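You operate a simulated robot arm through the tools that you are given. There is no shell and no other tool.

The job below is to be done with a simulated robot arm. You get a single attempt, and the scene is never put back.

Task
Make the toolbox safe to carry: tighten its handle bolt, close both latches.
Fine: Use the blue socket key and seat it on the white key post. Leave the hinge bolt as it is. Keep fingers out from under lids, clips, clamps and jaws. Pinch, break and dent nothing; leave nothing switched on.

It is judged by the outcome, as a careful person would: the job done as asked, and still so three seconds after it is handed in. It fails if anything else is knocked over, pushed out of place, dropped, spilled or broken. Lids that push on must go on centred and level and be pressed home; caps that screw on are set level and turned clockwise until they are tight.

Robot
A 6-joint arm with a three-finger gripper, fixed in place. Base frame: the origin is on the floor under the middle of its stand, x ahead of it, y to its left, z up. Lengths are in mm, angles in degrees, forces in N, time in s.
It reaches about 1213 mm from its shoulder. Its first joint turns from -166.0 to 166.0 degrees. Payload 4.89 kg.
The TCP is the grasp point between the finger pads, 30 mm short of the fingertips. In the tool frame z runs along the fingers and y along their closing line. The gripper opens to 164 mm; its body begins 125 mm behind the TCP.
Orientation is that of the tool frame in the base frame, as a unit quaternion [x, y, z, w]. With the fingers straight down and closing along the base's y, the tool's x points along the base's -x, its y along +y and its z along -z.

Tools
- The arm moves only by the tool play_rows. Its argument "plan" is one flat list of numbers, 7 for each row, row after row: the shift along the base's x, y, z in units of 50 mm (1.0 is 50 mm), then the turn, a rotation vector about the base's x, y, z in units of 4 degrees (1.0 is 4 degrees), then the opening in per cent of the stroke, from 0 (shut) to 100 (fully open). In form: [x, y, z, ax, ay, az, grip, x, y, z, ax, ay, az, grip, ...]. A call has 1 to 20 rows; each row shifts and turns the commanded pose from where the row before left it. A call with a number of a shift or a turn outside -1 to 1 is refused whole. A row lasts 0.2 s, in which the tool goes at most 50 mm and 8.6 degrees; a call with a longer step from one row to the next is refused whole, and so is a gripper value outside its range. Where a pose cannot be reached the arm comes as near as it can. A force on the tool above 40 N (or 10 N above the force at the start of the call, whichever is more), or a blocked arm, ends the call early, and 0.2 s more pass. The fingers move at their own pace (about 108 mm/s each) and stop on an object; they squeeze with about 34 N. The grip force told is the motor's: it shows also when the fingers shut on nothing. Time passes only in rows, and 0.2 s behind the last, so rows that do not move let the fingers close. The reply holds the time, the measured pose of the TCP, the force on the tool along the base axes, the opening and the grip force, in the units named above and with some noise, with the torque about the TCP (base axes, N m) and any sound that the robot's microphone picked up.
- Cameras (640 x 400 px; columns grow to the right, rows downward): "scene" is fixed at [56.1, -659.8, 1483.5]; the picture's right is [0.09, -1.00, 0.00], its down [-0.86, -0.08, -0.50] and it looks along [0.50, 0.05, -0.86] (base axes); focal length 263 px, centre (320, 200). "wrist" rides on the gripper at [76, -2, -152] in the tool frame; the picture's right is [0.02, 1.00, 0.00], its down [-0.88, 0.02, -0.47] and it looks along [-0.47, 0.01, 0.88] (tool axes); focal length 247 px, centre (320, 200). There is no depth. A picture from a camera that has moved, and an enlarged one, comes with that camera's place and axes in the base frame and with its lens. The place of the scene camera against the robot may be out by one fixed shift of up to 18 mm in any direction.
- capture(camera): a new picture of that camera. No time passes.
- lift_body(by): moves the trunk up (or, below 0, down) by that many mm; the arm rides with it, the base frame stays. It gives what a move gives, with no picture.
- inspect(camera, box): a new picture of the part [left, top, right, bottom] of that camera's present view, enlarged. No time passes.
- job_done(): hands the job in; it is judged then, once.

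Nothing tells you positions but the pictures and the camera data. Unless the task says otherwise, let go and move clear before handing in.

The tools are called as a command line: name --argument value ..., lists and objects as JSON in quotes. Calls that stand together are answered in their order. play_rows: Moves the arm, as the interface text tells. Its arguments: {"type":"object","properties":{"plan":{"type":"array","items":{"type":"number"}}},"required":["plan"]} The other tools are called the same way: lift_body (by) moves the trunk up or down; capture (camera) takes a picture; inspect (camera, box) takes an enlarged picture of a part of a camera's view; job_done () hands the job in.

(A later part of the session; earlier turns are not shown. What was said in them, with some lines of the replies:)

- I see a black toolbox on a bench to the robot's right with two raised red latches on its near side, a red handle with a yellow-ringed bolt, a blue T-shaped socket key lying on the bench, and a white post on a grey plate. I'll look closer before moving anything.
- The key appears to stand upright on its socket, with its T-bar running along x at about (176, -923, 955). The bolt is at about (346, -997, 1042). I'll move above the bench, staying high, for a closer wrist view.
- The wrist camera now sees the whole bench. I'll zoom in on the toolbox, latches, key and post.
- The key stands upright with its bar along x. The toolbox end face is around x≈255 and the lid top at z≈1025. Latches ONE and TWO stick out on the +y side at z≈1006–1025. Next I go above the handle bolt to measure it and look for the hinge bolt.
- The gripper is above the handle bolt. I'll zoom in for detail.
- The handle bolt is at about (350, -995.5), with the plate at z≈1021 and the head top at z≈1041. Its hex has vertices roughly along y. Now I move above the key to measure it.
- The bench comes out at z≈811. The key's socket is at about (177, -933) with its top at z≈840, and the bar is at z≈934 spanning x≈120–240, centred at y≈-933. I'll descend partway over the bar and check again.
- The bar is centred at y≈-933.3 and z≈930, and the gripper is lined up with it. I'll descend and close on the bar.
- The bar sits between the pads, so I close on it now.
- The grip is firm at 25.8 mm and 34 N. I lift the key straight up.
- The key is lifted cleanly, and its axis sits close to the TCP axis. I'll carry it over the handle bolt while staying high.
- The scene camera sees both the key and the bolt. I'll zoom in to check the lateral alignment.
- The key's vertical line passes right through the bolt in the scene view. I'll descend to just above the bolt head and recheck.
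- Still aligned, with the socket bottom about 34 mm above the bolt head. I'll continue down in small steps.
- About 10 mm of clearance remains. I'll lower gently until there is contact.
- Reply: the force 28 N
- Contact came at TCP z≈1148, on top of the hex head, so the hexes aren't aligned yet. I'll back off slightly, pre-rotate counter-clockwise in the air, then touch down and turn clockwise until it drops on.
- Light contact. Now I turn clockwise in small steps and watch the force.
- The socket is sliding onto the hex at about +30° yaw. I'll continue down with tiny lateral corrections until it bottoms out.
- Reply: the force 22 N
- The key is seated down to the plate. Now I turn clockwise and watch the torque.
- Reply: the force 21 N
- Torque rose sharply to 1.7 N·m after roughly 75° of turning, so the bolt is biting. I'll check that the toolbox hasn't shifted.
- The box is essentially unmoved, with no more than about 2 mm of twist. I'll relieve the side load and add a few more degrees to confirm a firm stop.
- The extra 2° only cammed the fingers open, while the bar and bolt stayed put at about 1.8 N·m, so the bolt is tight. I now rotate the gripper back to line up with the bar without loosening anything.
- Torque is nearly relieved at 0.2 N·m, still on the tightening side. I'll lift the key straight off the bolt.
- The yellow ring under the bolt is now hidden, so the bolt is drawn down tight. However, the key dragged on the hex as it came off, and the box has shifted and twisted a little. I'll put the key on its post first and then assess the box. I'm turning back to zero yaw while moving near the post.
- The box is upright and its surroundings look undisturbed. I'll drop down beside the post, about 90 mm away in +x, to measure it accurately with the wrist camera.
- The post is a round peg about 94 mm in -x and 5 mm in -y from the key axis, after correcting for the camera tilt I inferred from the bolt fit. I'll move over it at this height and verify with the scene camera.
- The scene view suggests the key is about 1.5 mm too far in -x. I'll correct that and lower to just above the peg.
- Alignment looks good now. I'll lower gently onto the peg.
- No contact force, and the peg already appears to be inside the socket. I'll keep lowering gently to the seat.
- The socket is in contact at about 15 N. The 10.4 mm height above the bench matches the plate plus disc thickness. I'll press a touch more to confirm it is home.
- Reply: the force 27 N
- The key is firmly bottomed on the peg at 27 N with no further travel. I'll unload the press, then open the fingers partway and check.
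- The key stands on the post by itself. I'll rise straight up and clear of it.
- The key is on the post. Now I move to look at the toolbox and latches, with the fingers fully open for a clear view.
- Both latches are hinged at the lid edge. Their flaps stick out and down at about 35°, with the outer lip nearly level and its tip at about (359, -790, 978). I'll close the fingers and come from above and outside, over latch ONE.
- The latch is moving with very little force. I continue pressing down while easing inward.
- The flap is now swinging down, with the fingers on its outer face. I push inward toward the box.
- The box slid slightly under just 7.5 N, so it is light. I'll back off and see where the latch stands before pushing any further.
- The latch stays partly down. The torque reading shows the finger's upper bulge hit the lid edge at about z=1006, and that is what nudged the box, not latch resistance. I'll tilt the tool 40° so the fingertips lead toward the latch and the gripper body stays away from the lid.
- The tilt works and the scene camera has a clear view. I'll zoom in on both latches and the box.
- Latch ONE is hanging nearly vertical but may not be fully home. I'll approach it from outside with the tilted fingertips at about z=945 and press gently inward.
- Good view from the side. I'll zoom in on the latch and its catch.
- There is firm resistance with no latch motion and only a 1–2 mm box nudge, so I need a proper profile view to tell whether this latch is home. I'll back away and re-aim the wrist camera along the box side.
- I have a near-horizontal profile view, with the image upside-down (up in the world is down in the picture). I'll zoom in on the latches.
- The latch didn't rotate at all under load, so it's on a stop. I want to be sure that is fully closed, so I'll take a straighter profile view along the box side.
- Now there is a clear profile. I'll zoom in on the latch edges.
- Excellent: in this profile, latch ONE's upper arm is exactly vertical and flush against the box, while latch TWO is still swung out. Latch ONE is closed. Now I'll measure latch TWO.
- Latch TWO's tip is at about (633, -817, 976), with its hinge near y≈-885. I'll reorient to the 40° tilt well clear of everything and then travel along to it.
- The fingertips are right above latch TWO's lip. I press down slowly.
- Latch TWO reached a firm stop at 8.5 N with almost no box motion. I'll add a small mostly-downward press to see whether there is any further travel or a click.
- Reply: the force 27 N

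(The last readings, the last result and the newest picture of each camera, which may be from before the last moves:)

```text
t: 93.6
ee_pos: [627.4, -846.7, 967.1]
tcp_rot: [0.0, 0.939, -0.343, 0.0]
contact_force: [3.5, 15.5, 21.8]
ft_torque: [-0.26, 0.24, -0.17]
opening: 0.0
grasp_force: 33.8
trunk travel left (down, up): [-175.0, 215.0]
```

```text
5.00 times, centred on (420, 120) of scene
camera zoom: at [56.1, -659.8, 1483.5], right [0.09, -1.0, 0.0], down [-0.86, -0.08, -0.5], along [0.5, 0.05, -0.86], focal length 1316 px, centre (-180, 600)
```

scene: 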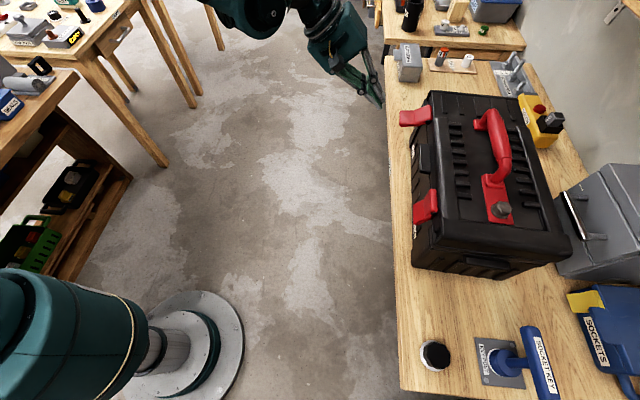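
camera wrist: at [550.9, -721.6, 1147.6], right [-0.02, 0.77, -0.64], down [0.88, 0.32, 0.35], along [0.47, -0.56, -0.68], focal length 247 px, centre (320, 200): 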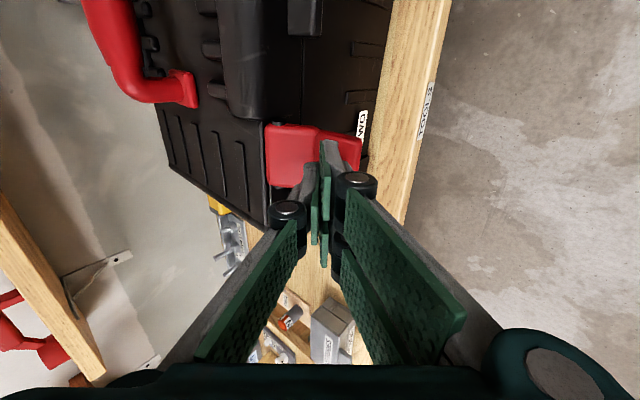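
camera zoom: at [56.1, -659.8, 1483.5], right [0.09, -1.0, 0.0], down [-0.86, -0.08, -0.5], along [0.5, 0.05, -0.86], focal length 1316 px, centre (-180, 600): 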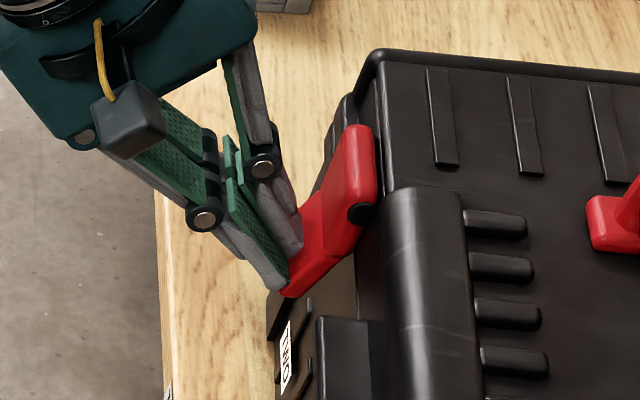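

Under 15 N inward and 22 N downward it is rock solid, with no rotation and no box motion, so latch TWO is fully closed. I'll back straight out and give latch ONE the same confirming press.

play_rows --plan '[0, 0.1, 0.03, 0, 0, 0, 0, 0, 0.5, 0.1, 0, 0, 0, 0, 0, 0.8, 0, 0, 0, 0, 0, -0.6, 0.6, 0, 0, 0, 0, 0, -0.9, 0, 0, 0, 0, 0, 0, -0.9, 0, 0, 0, 0, 0, 0, -0.9, 0, 0, 0, 0, 0, 0, -0.9, 0, 0, 0, 0, 0, 0, -0.9, 0, 0, 0, 0, 0, 0, -0.44, 0, 0, 0, 0, 0, 0, 0, 0, 0, 0, 0, 0, 0]'

capture --camera "scene"

inspect --camera "scene" --box '[390, 90, 470, 240]'

capture --camera "wrist"

```text
t: 96.0
ee_pos: [349.8, -749.1, 972.6]
tcp_rot: [0.0, 0.939, -0.343, 0.0]
contact_force: [-0.1, -0.6, -0.2]
ft_torque: [0.02, -0.02, 0.02]
opening: 0.1
grasp_force: 34.3
trunk travel left (down, up): [-175.0, 215.0]
```

```text
taken
```

scene: 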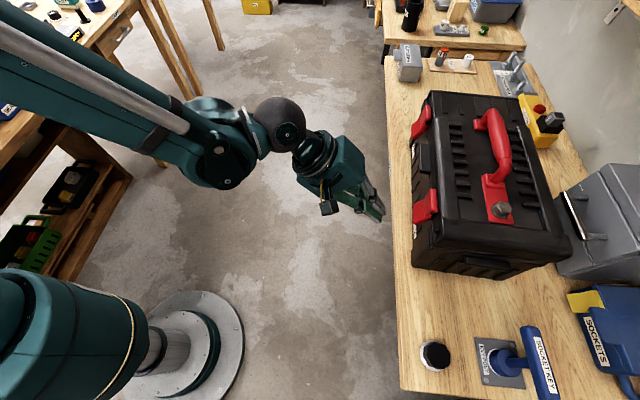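

```text
2.67 times, centred on (430, 165) of scene
camera zoom: at [56.1, -659.8, 1483.5], right [0.09, -1.0, 0.0], down [-0.86, -0.08, -0.5], along [0.5, 0.05, -0.86], focal length 702 px, centre (27, 293)
```

zoom: 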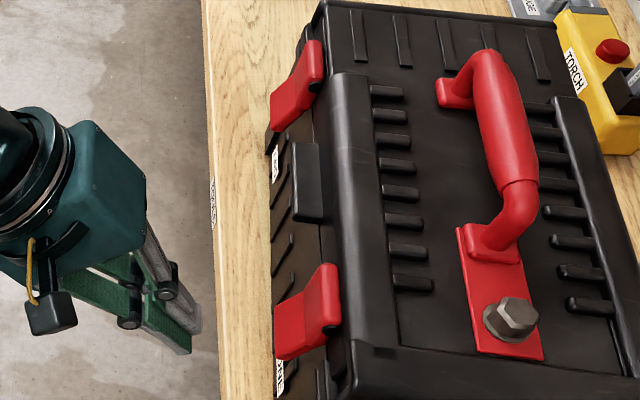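

```text
taken
camera wrist: at [272.4, -654.3, 1089.6], right [-0.02, 0.77, -0.64], down [0.88, 0.32, 0.35], along [0.47, -0.56, -0.68], focal length 247 px, centre (320, 200)
```

wrist: 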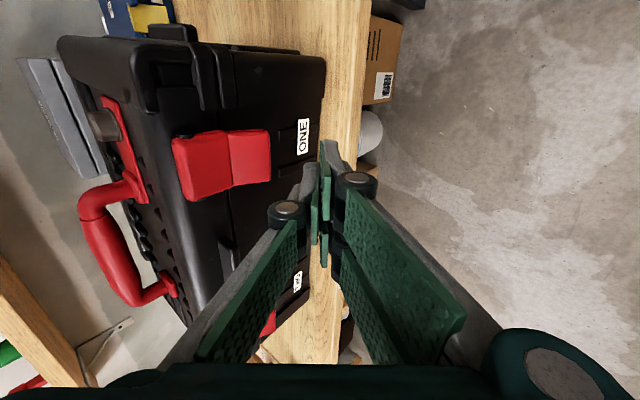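

Both latches look down. Now the confirming press on latch ONE, gently.

play_rows --plan '[0, -0.6, -0.1, 0, 0, 0, 0, 0, -0.6, 0, 0, 0, 0, 0, 0, -0.2, 0, 0, 0, 0, 0, 0, -0.1, 0, 0, 0, 0, 0, 0, -0.04, 0, 0, 0, 0, 0]'

```text
t: 97.2
ee_pos: [352.0, -826.0, 968.6]
tcp_rot: [0.001, 0.94, -0.342, 0.001]
contact_force: [0.2, 0.5, -0.2]
ft_torque: [-0.03, -0.05, -0.01]
opening: 0.0
grasp_force: 34.0
trunk travel left (down, up): [-175.0, 215.0]
```

play_rows --plan '[0, -0.03, 0, 0, 0, 0, 0, 0, -0.03, 0, 0, 0, 0, 0, 0, -0.01, 0, 0, 0, 0, 0]'

```text
t: 98.0
ee_pos: [352.6, -830.2, 967.5]
tcp_rot: [0.0, 0.94, -0.342, 0.0]
contact_force: [0.3, 6.4, 0.5]
ft_torque: [0.09, -0.03, -0.06]
opening: 0.0
grasp_force: 33.7
trunk travel left (down, up): [-175.0, 215.0]
```

Contact at 6 N. I add the mostly-downward press.

play_rows --plan '[0, -0.006, -0.02, 0, 0, 0, 0, 0, -0.006, -0.02, 0, 0, 0, 0, 0, 0, 0, 0, 0, 0, 0]'

inspect --camera "scene" --box '[405, 175, 465, 235]'

inspect --camera "scene" --box '[380, 70, 600, 280]'

```text
t: 98.8
ee_pos: [351.1, -829.5, 966.1]
tcp_rot: [0.001, 0.939, -0.343, 0.0]
contact_force: [2.1, 14.6, 21.2]
ft_torque: [-0.33, 0.24, -0.16]
opening: 0.0
grasp_force: 34.3
trunk travel left (down, up): [-175.0, 215.0]
```

```text
6.67 times, centred on (435, 205) of scene
camera zoom: at [56.1, -659.8, 1483.5], right [0.09, -1.0, 0.0], down [-0.86, -0.08, -0.5], along [0.5, 0.05, -0.86], focal length 1755 px, centre (-447, 167)
```

zoom: 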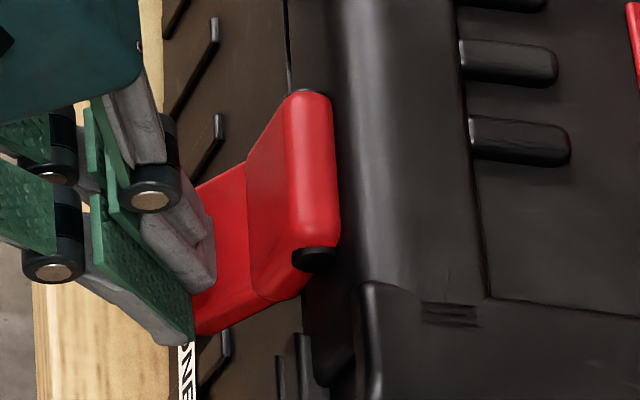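

```text
1.90 times, centred on (490, 175) of scene
camera zoom: at [56.1, -659.8, 1483.5], right [0.09, -1.0, 0.0], down [-0.86, -0.08, -0.5], along [0.5, 0.05, -0.86], focal length 502 px, centre (-4, 248)
```

zoom: 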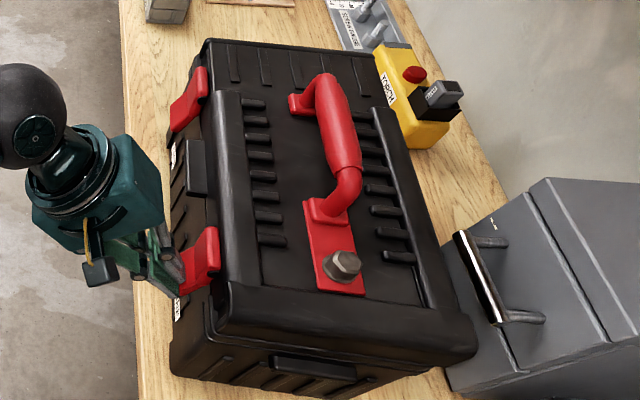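

Latch ONE gives the identical firm stop, and the box didn't move. I'll back off and take a final profile view of both latches.

play_rows --plan '[0, 0.1, 0.03, 0, 0, 0, 0, 0, 0.6, 0.1, 0, 0, 0, 0, 0, 0.8, 0.3, 0, 0, 0, 0, -0.6, 0.3, 0.6, 0, 0, 0, 0, -0.7, 0, 0.5, 0, 0, 0, 0, -0.7, 0, 0.3, 0, 0, 0, 0, 0, 0, 0, 1, 0, 0, 0, 0, 0, 0, 1, 0, 0, 0, 0, 0, 0, 1, 0, 0, 0, 0, 0, 0, 1, 0, 0, 0, 0, 0, 0, 1, 0, 0, 0, 0, 0, 0, 1, 0, 0, 0, 0, 0, 0, 1, 0, 0, 0, 0, 0, 0, 1, 0, 0, 0, 0, 0, 0, 1, 0, 0, 0, 0, 0, 0, 1, 0, 0, 0]'

play_rows --plan '[-0.5, 0, 0, 0, -1, 0, 50, -0.5, 0, 0, 0, -1, 0, 100, -0.4, 0, 0, 0, -1, 0, 100, 0, -0.2, -0.1, 0, -1, 0, 100, 0, -0.2, -0.2, 0, -1, 0, 100, 0, -0.2, -0.2, 0, -1, 0, 100, 0, -0.2, -0.2, 0, -1, 0, 100, 0, -0.2, -0.2, 0, -1, 0, 100, 0, -0.1, -0.2, 0, -1, 0, 100, 0, 0, -0.2, 0, -1, 0, 100, 0, 0, -0.2, 0, -1, 0, 100, 0, 0, -0.2, 0, -1, 0, 100, 0, 0, 0, 0, 0, 0, 100]'

capture --camera "wrist"

inspect --camera "wrist" --box '[250, 180, 340, 290]'

capture --camera "scene"

```text
t: 102.2
ee_pos: [250.1, -739.1, 1056.8]
tcp_rot: [0.0, 1.0, 0.0, 0.001]
contact_force: [-0.4, 0.9, 0.0]
ft_torque: [-0.06, -0.01, 0.01]
opening: 0.0
grasp_force: 33.9
trunk travel left (down, up): [-175.0, 215.0]
```

```text
t: 105.0
ee_pos: [180.6, -795.1, 972.5]
tcp_rot: [0.0, 0.914, 0.0, 0.406]
contact_force: [-0.3, 0.6, 0.0]
ft_torque: [-0.01, 0.0, 0.01]
opening: 164.2
grasp_force: 0.0
trunk travel left (down, up): [-175.0, 215.0]
```

```text
taken
camera wrist: at [15.5, -798.0, 1016.4], right [-0.01, 1.0, -0.02], down [0.24, 0.02, 0.97], along [0.97, 0.01, -0.24], focal length 247 px, centre (320, 200)
```

wrist: 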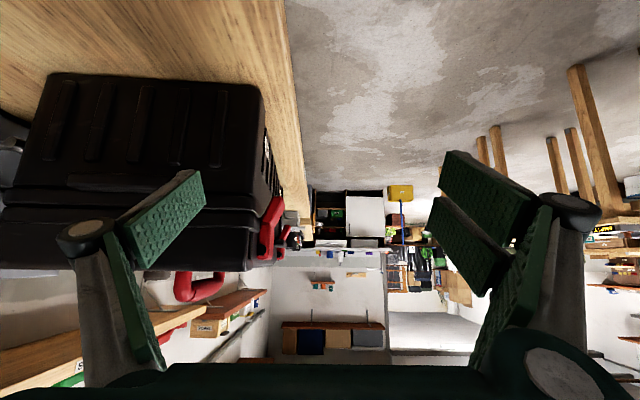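

```text
3.64 times, centred on (295, 235) of wrist
camera zoom: at [15.5, -798.0, 1016.4], right [-0.01, 1.0, -0.02], down [0.24, 0.02, 0.97], along [0.97, 0.01, -0.24], focal length 898 px, centre (411, 73)
```

zoom: 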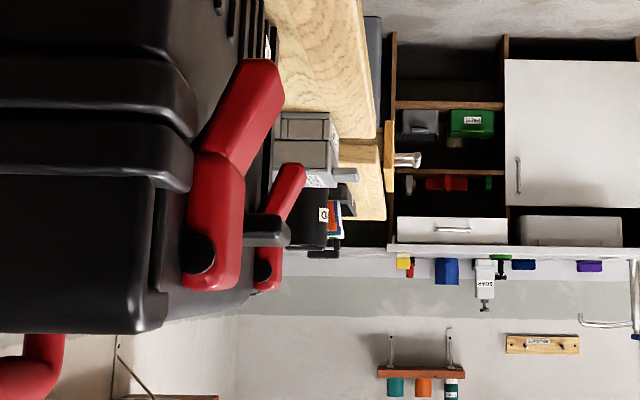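

```text
taken
```

scene: 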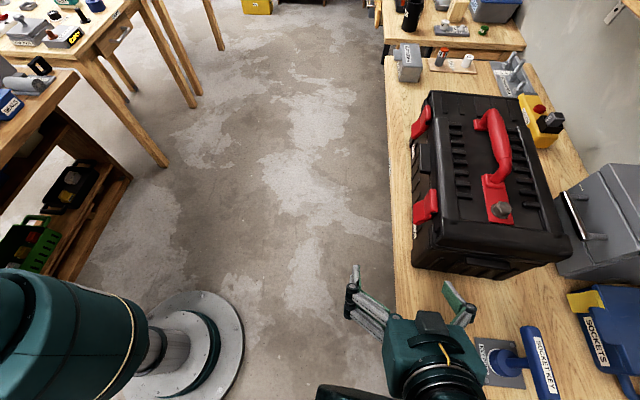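

Both latches hang parallel with their upper arms vertical, so both are closed. I'll check the bolt and key once more and then move the arm clear.

inspect --camera "scene" --box '[470, 160, 540, 230]'

play_rows --plan '[0, 0.5, 0.5, 0, 0, 0, 100, 0, 0.6, 0.6, 0, 0, 0, 100, 0, 0.6, 0.6, 0, 1, 0, 100, 0, 0.6, 0.6, 0, 1, 0, 100, 0.1, 0.6, 0.6, 0, 1, 0, 100, 0.1, 0.6, 0.6, 0, 1, 0, 100, 0.1, 0.6, 0.4, 0, 1, 0, 100, 0.1, 0.6, 0.2, 0, 1, 0, 100, 0.1, 0.6, 0, 0, 1, 0, 100, 0.1, 0.5, 0, 0, 1, 0, 100, 0.1, 0.3, 0, 0, 1, 0, 100, 0.1, 0, 0, 0, 1, 0, 100, 0.1, 0, 0, 0, 1, 0, 100, 0.1, 0, 0, 0, 1, 0, 100, 0, 0, 0, 0, 0, 0, 100]'

capture --camera "scene"

inspect --camera "scene" --box '[460, 300, 580, 400]'

inspect --camera "scene" --box '[380, 40, 620, 280]'

```text
5.71 times, centred on (505, 195) of scene
camera zoom: at [56.1, -659.8, 1483.5], right [0.09, -1.0, 0.0], down [-0.86, -0.08, -0.5], along [0.5, 0.05, -0.86], focal length 1504 px, centre (-737, 229)
```

zoom: 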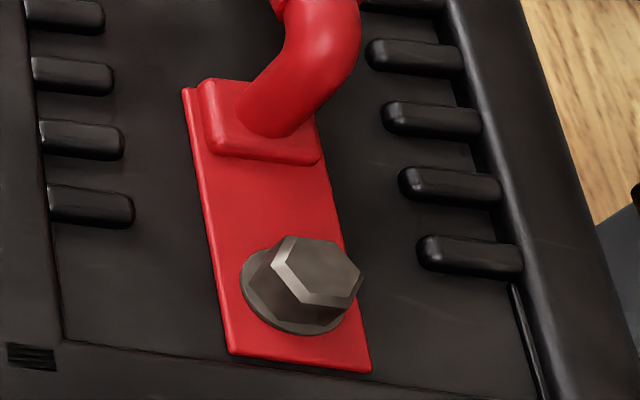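

```text
t: 108.2
ee_pos: [230.8, -489.9, 1177.5]
tcp_rot: [0.0, 1.0, -0.001, -0.001]
contact_force: [0.2, 0.5, -0.9]
ft_torque: [0.02, 0.04, 0.0]
opening: 164.1
grasp_force: 0.1
trunk travel left (down, up): [-175.0, 215.0]
```

```text
taken
```

scene: 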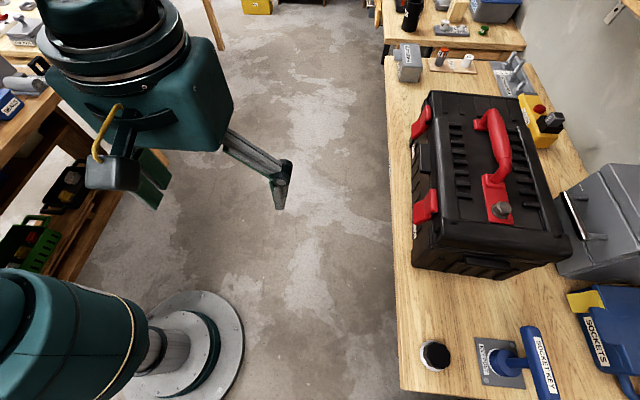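

```text
4.00 times, centred on (520, 350) of scene
camera zoom: at [56.1, -659.8, 1483.5], right [0.09, -1.0, 0.0], down [-0.86, -0.08, -0.5], along [0.5, 0.05, -0.86], focal length 1053 px, centre (-480, -400)
```

zoom: 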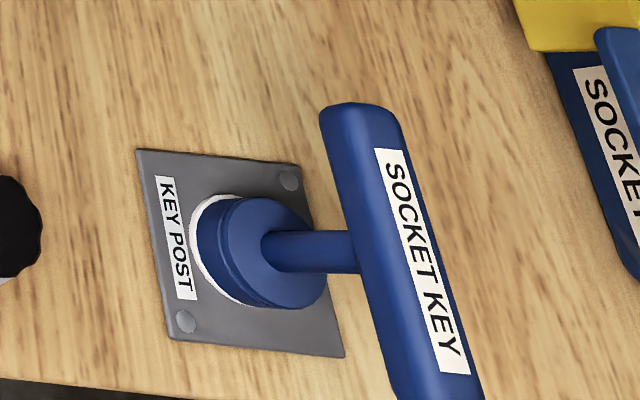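

```text
1.67 times, centred on (500, 160) of scene
camera zoom: at [56.1, -659.8, 1483.5], right [0.09, -1.0, 0.0], down [-0.86, -0.08, -0.5], along [0.5, 0.05, -0.86], focal length 439 px, centre (20, 267)
```

zoom: 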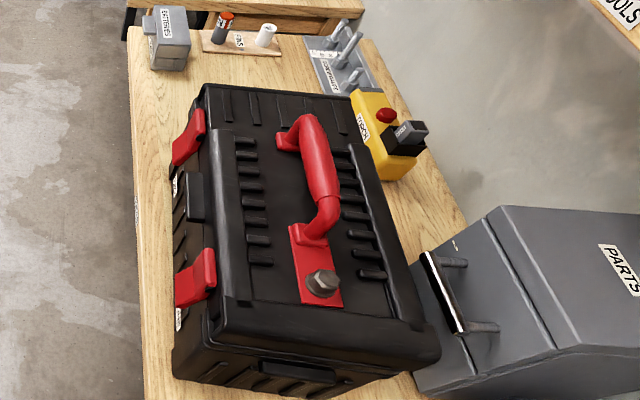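

The job is finished and I'm handing it in. The handle bolt's flange is flush and its yellow ring is hidden, and both latches are down against their stops. The blue key stands upright on the white post.

The toolbox has ended up about 13 mm and 4° from where it started. Most of that happened when the key dragged on the bolt coming off. Its neighbours look undisturbed, and the arm is clear with the gripper empty.

job_done

```text
The job is handed in.
```

The handle bolt is tight, both latches are closed, and the blue socket key is seated upright on the white key post. I've handed the job in, and the arm is clear with its gripper empty.

- **Bolt:** I turned it clockwise about 75° until it stopped moving at roughly 1.8 N·m. Its flange now sits flush on the plate and covers the yellow ring.
- **Latches:** Both went down to a firm stop and did not move under a further press of about 15 N inward and 22 N down. I heard no click from either one. I judged them closed from the side view, where both hang parallel with their upper arms vertical.
- **Toolbox position:** The box ended up about 13 mm and 4° from where it started. Most of that came when the key dragged on the bolt as I lifted it off. Another few millimetres came when a finger caught the lid edge while I was closing the first latch. I left the box there rather than risk pushing it back.
- **Everything else:** I never saw or touched the hinge bolt, and I switched nothing on. The torch and cabinet look unmoved in the pictures.
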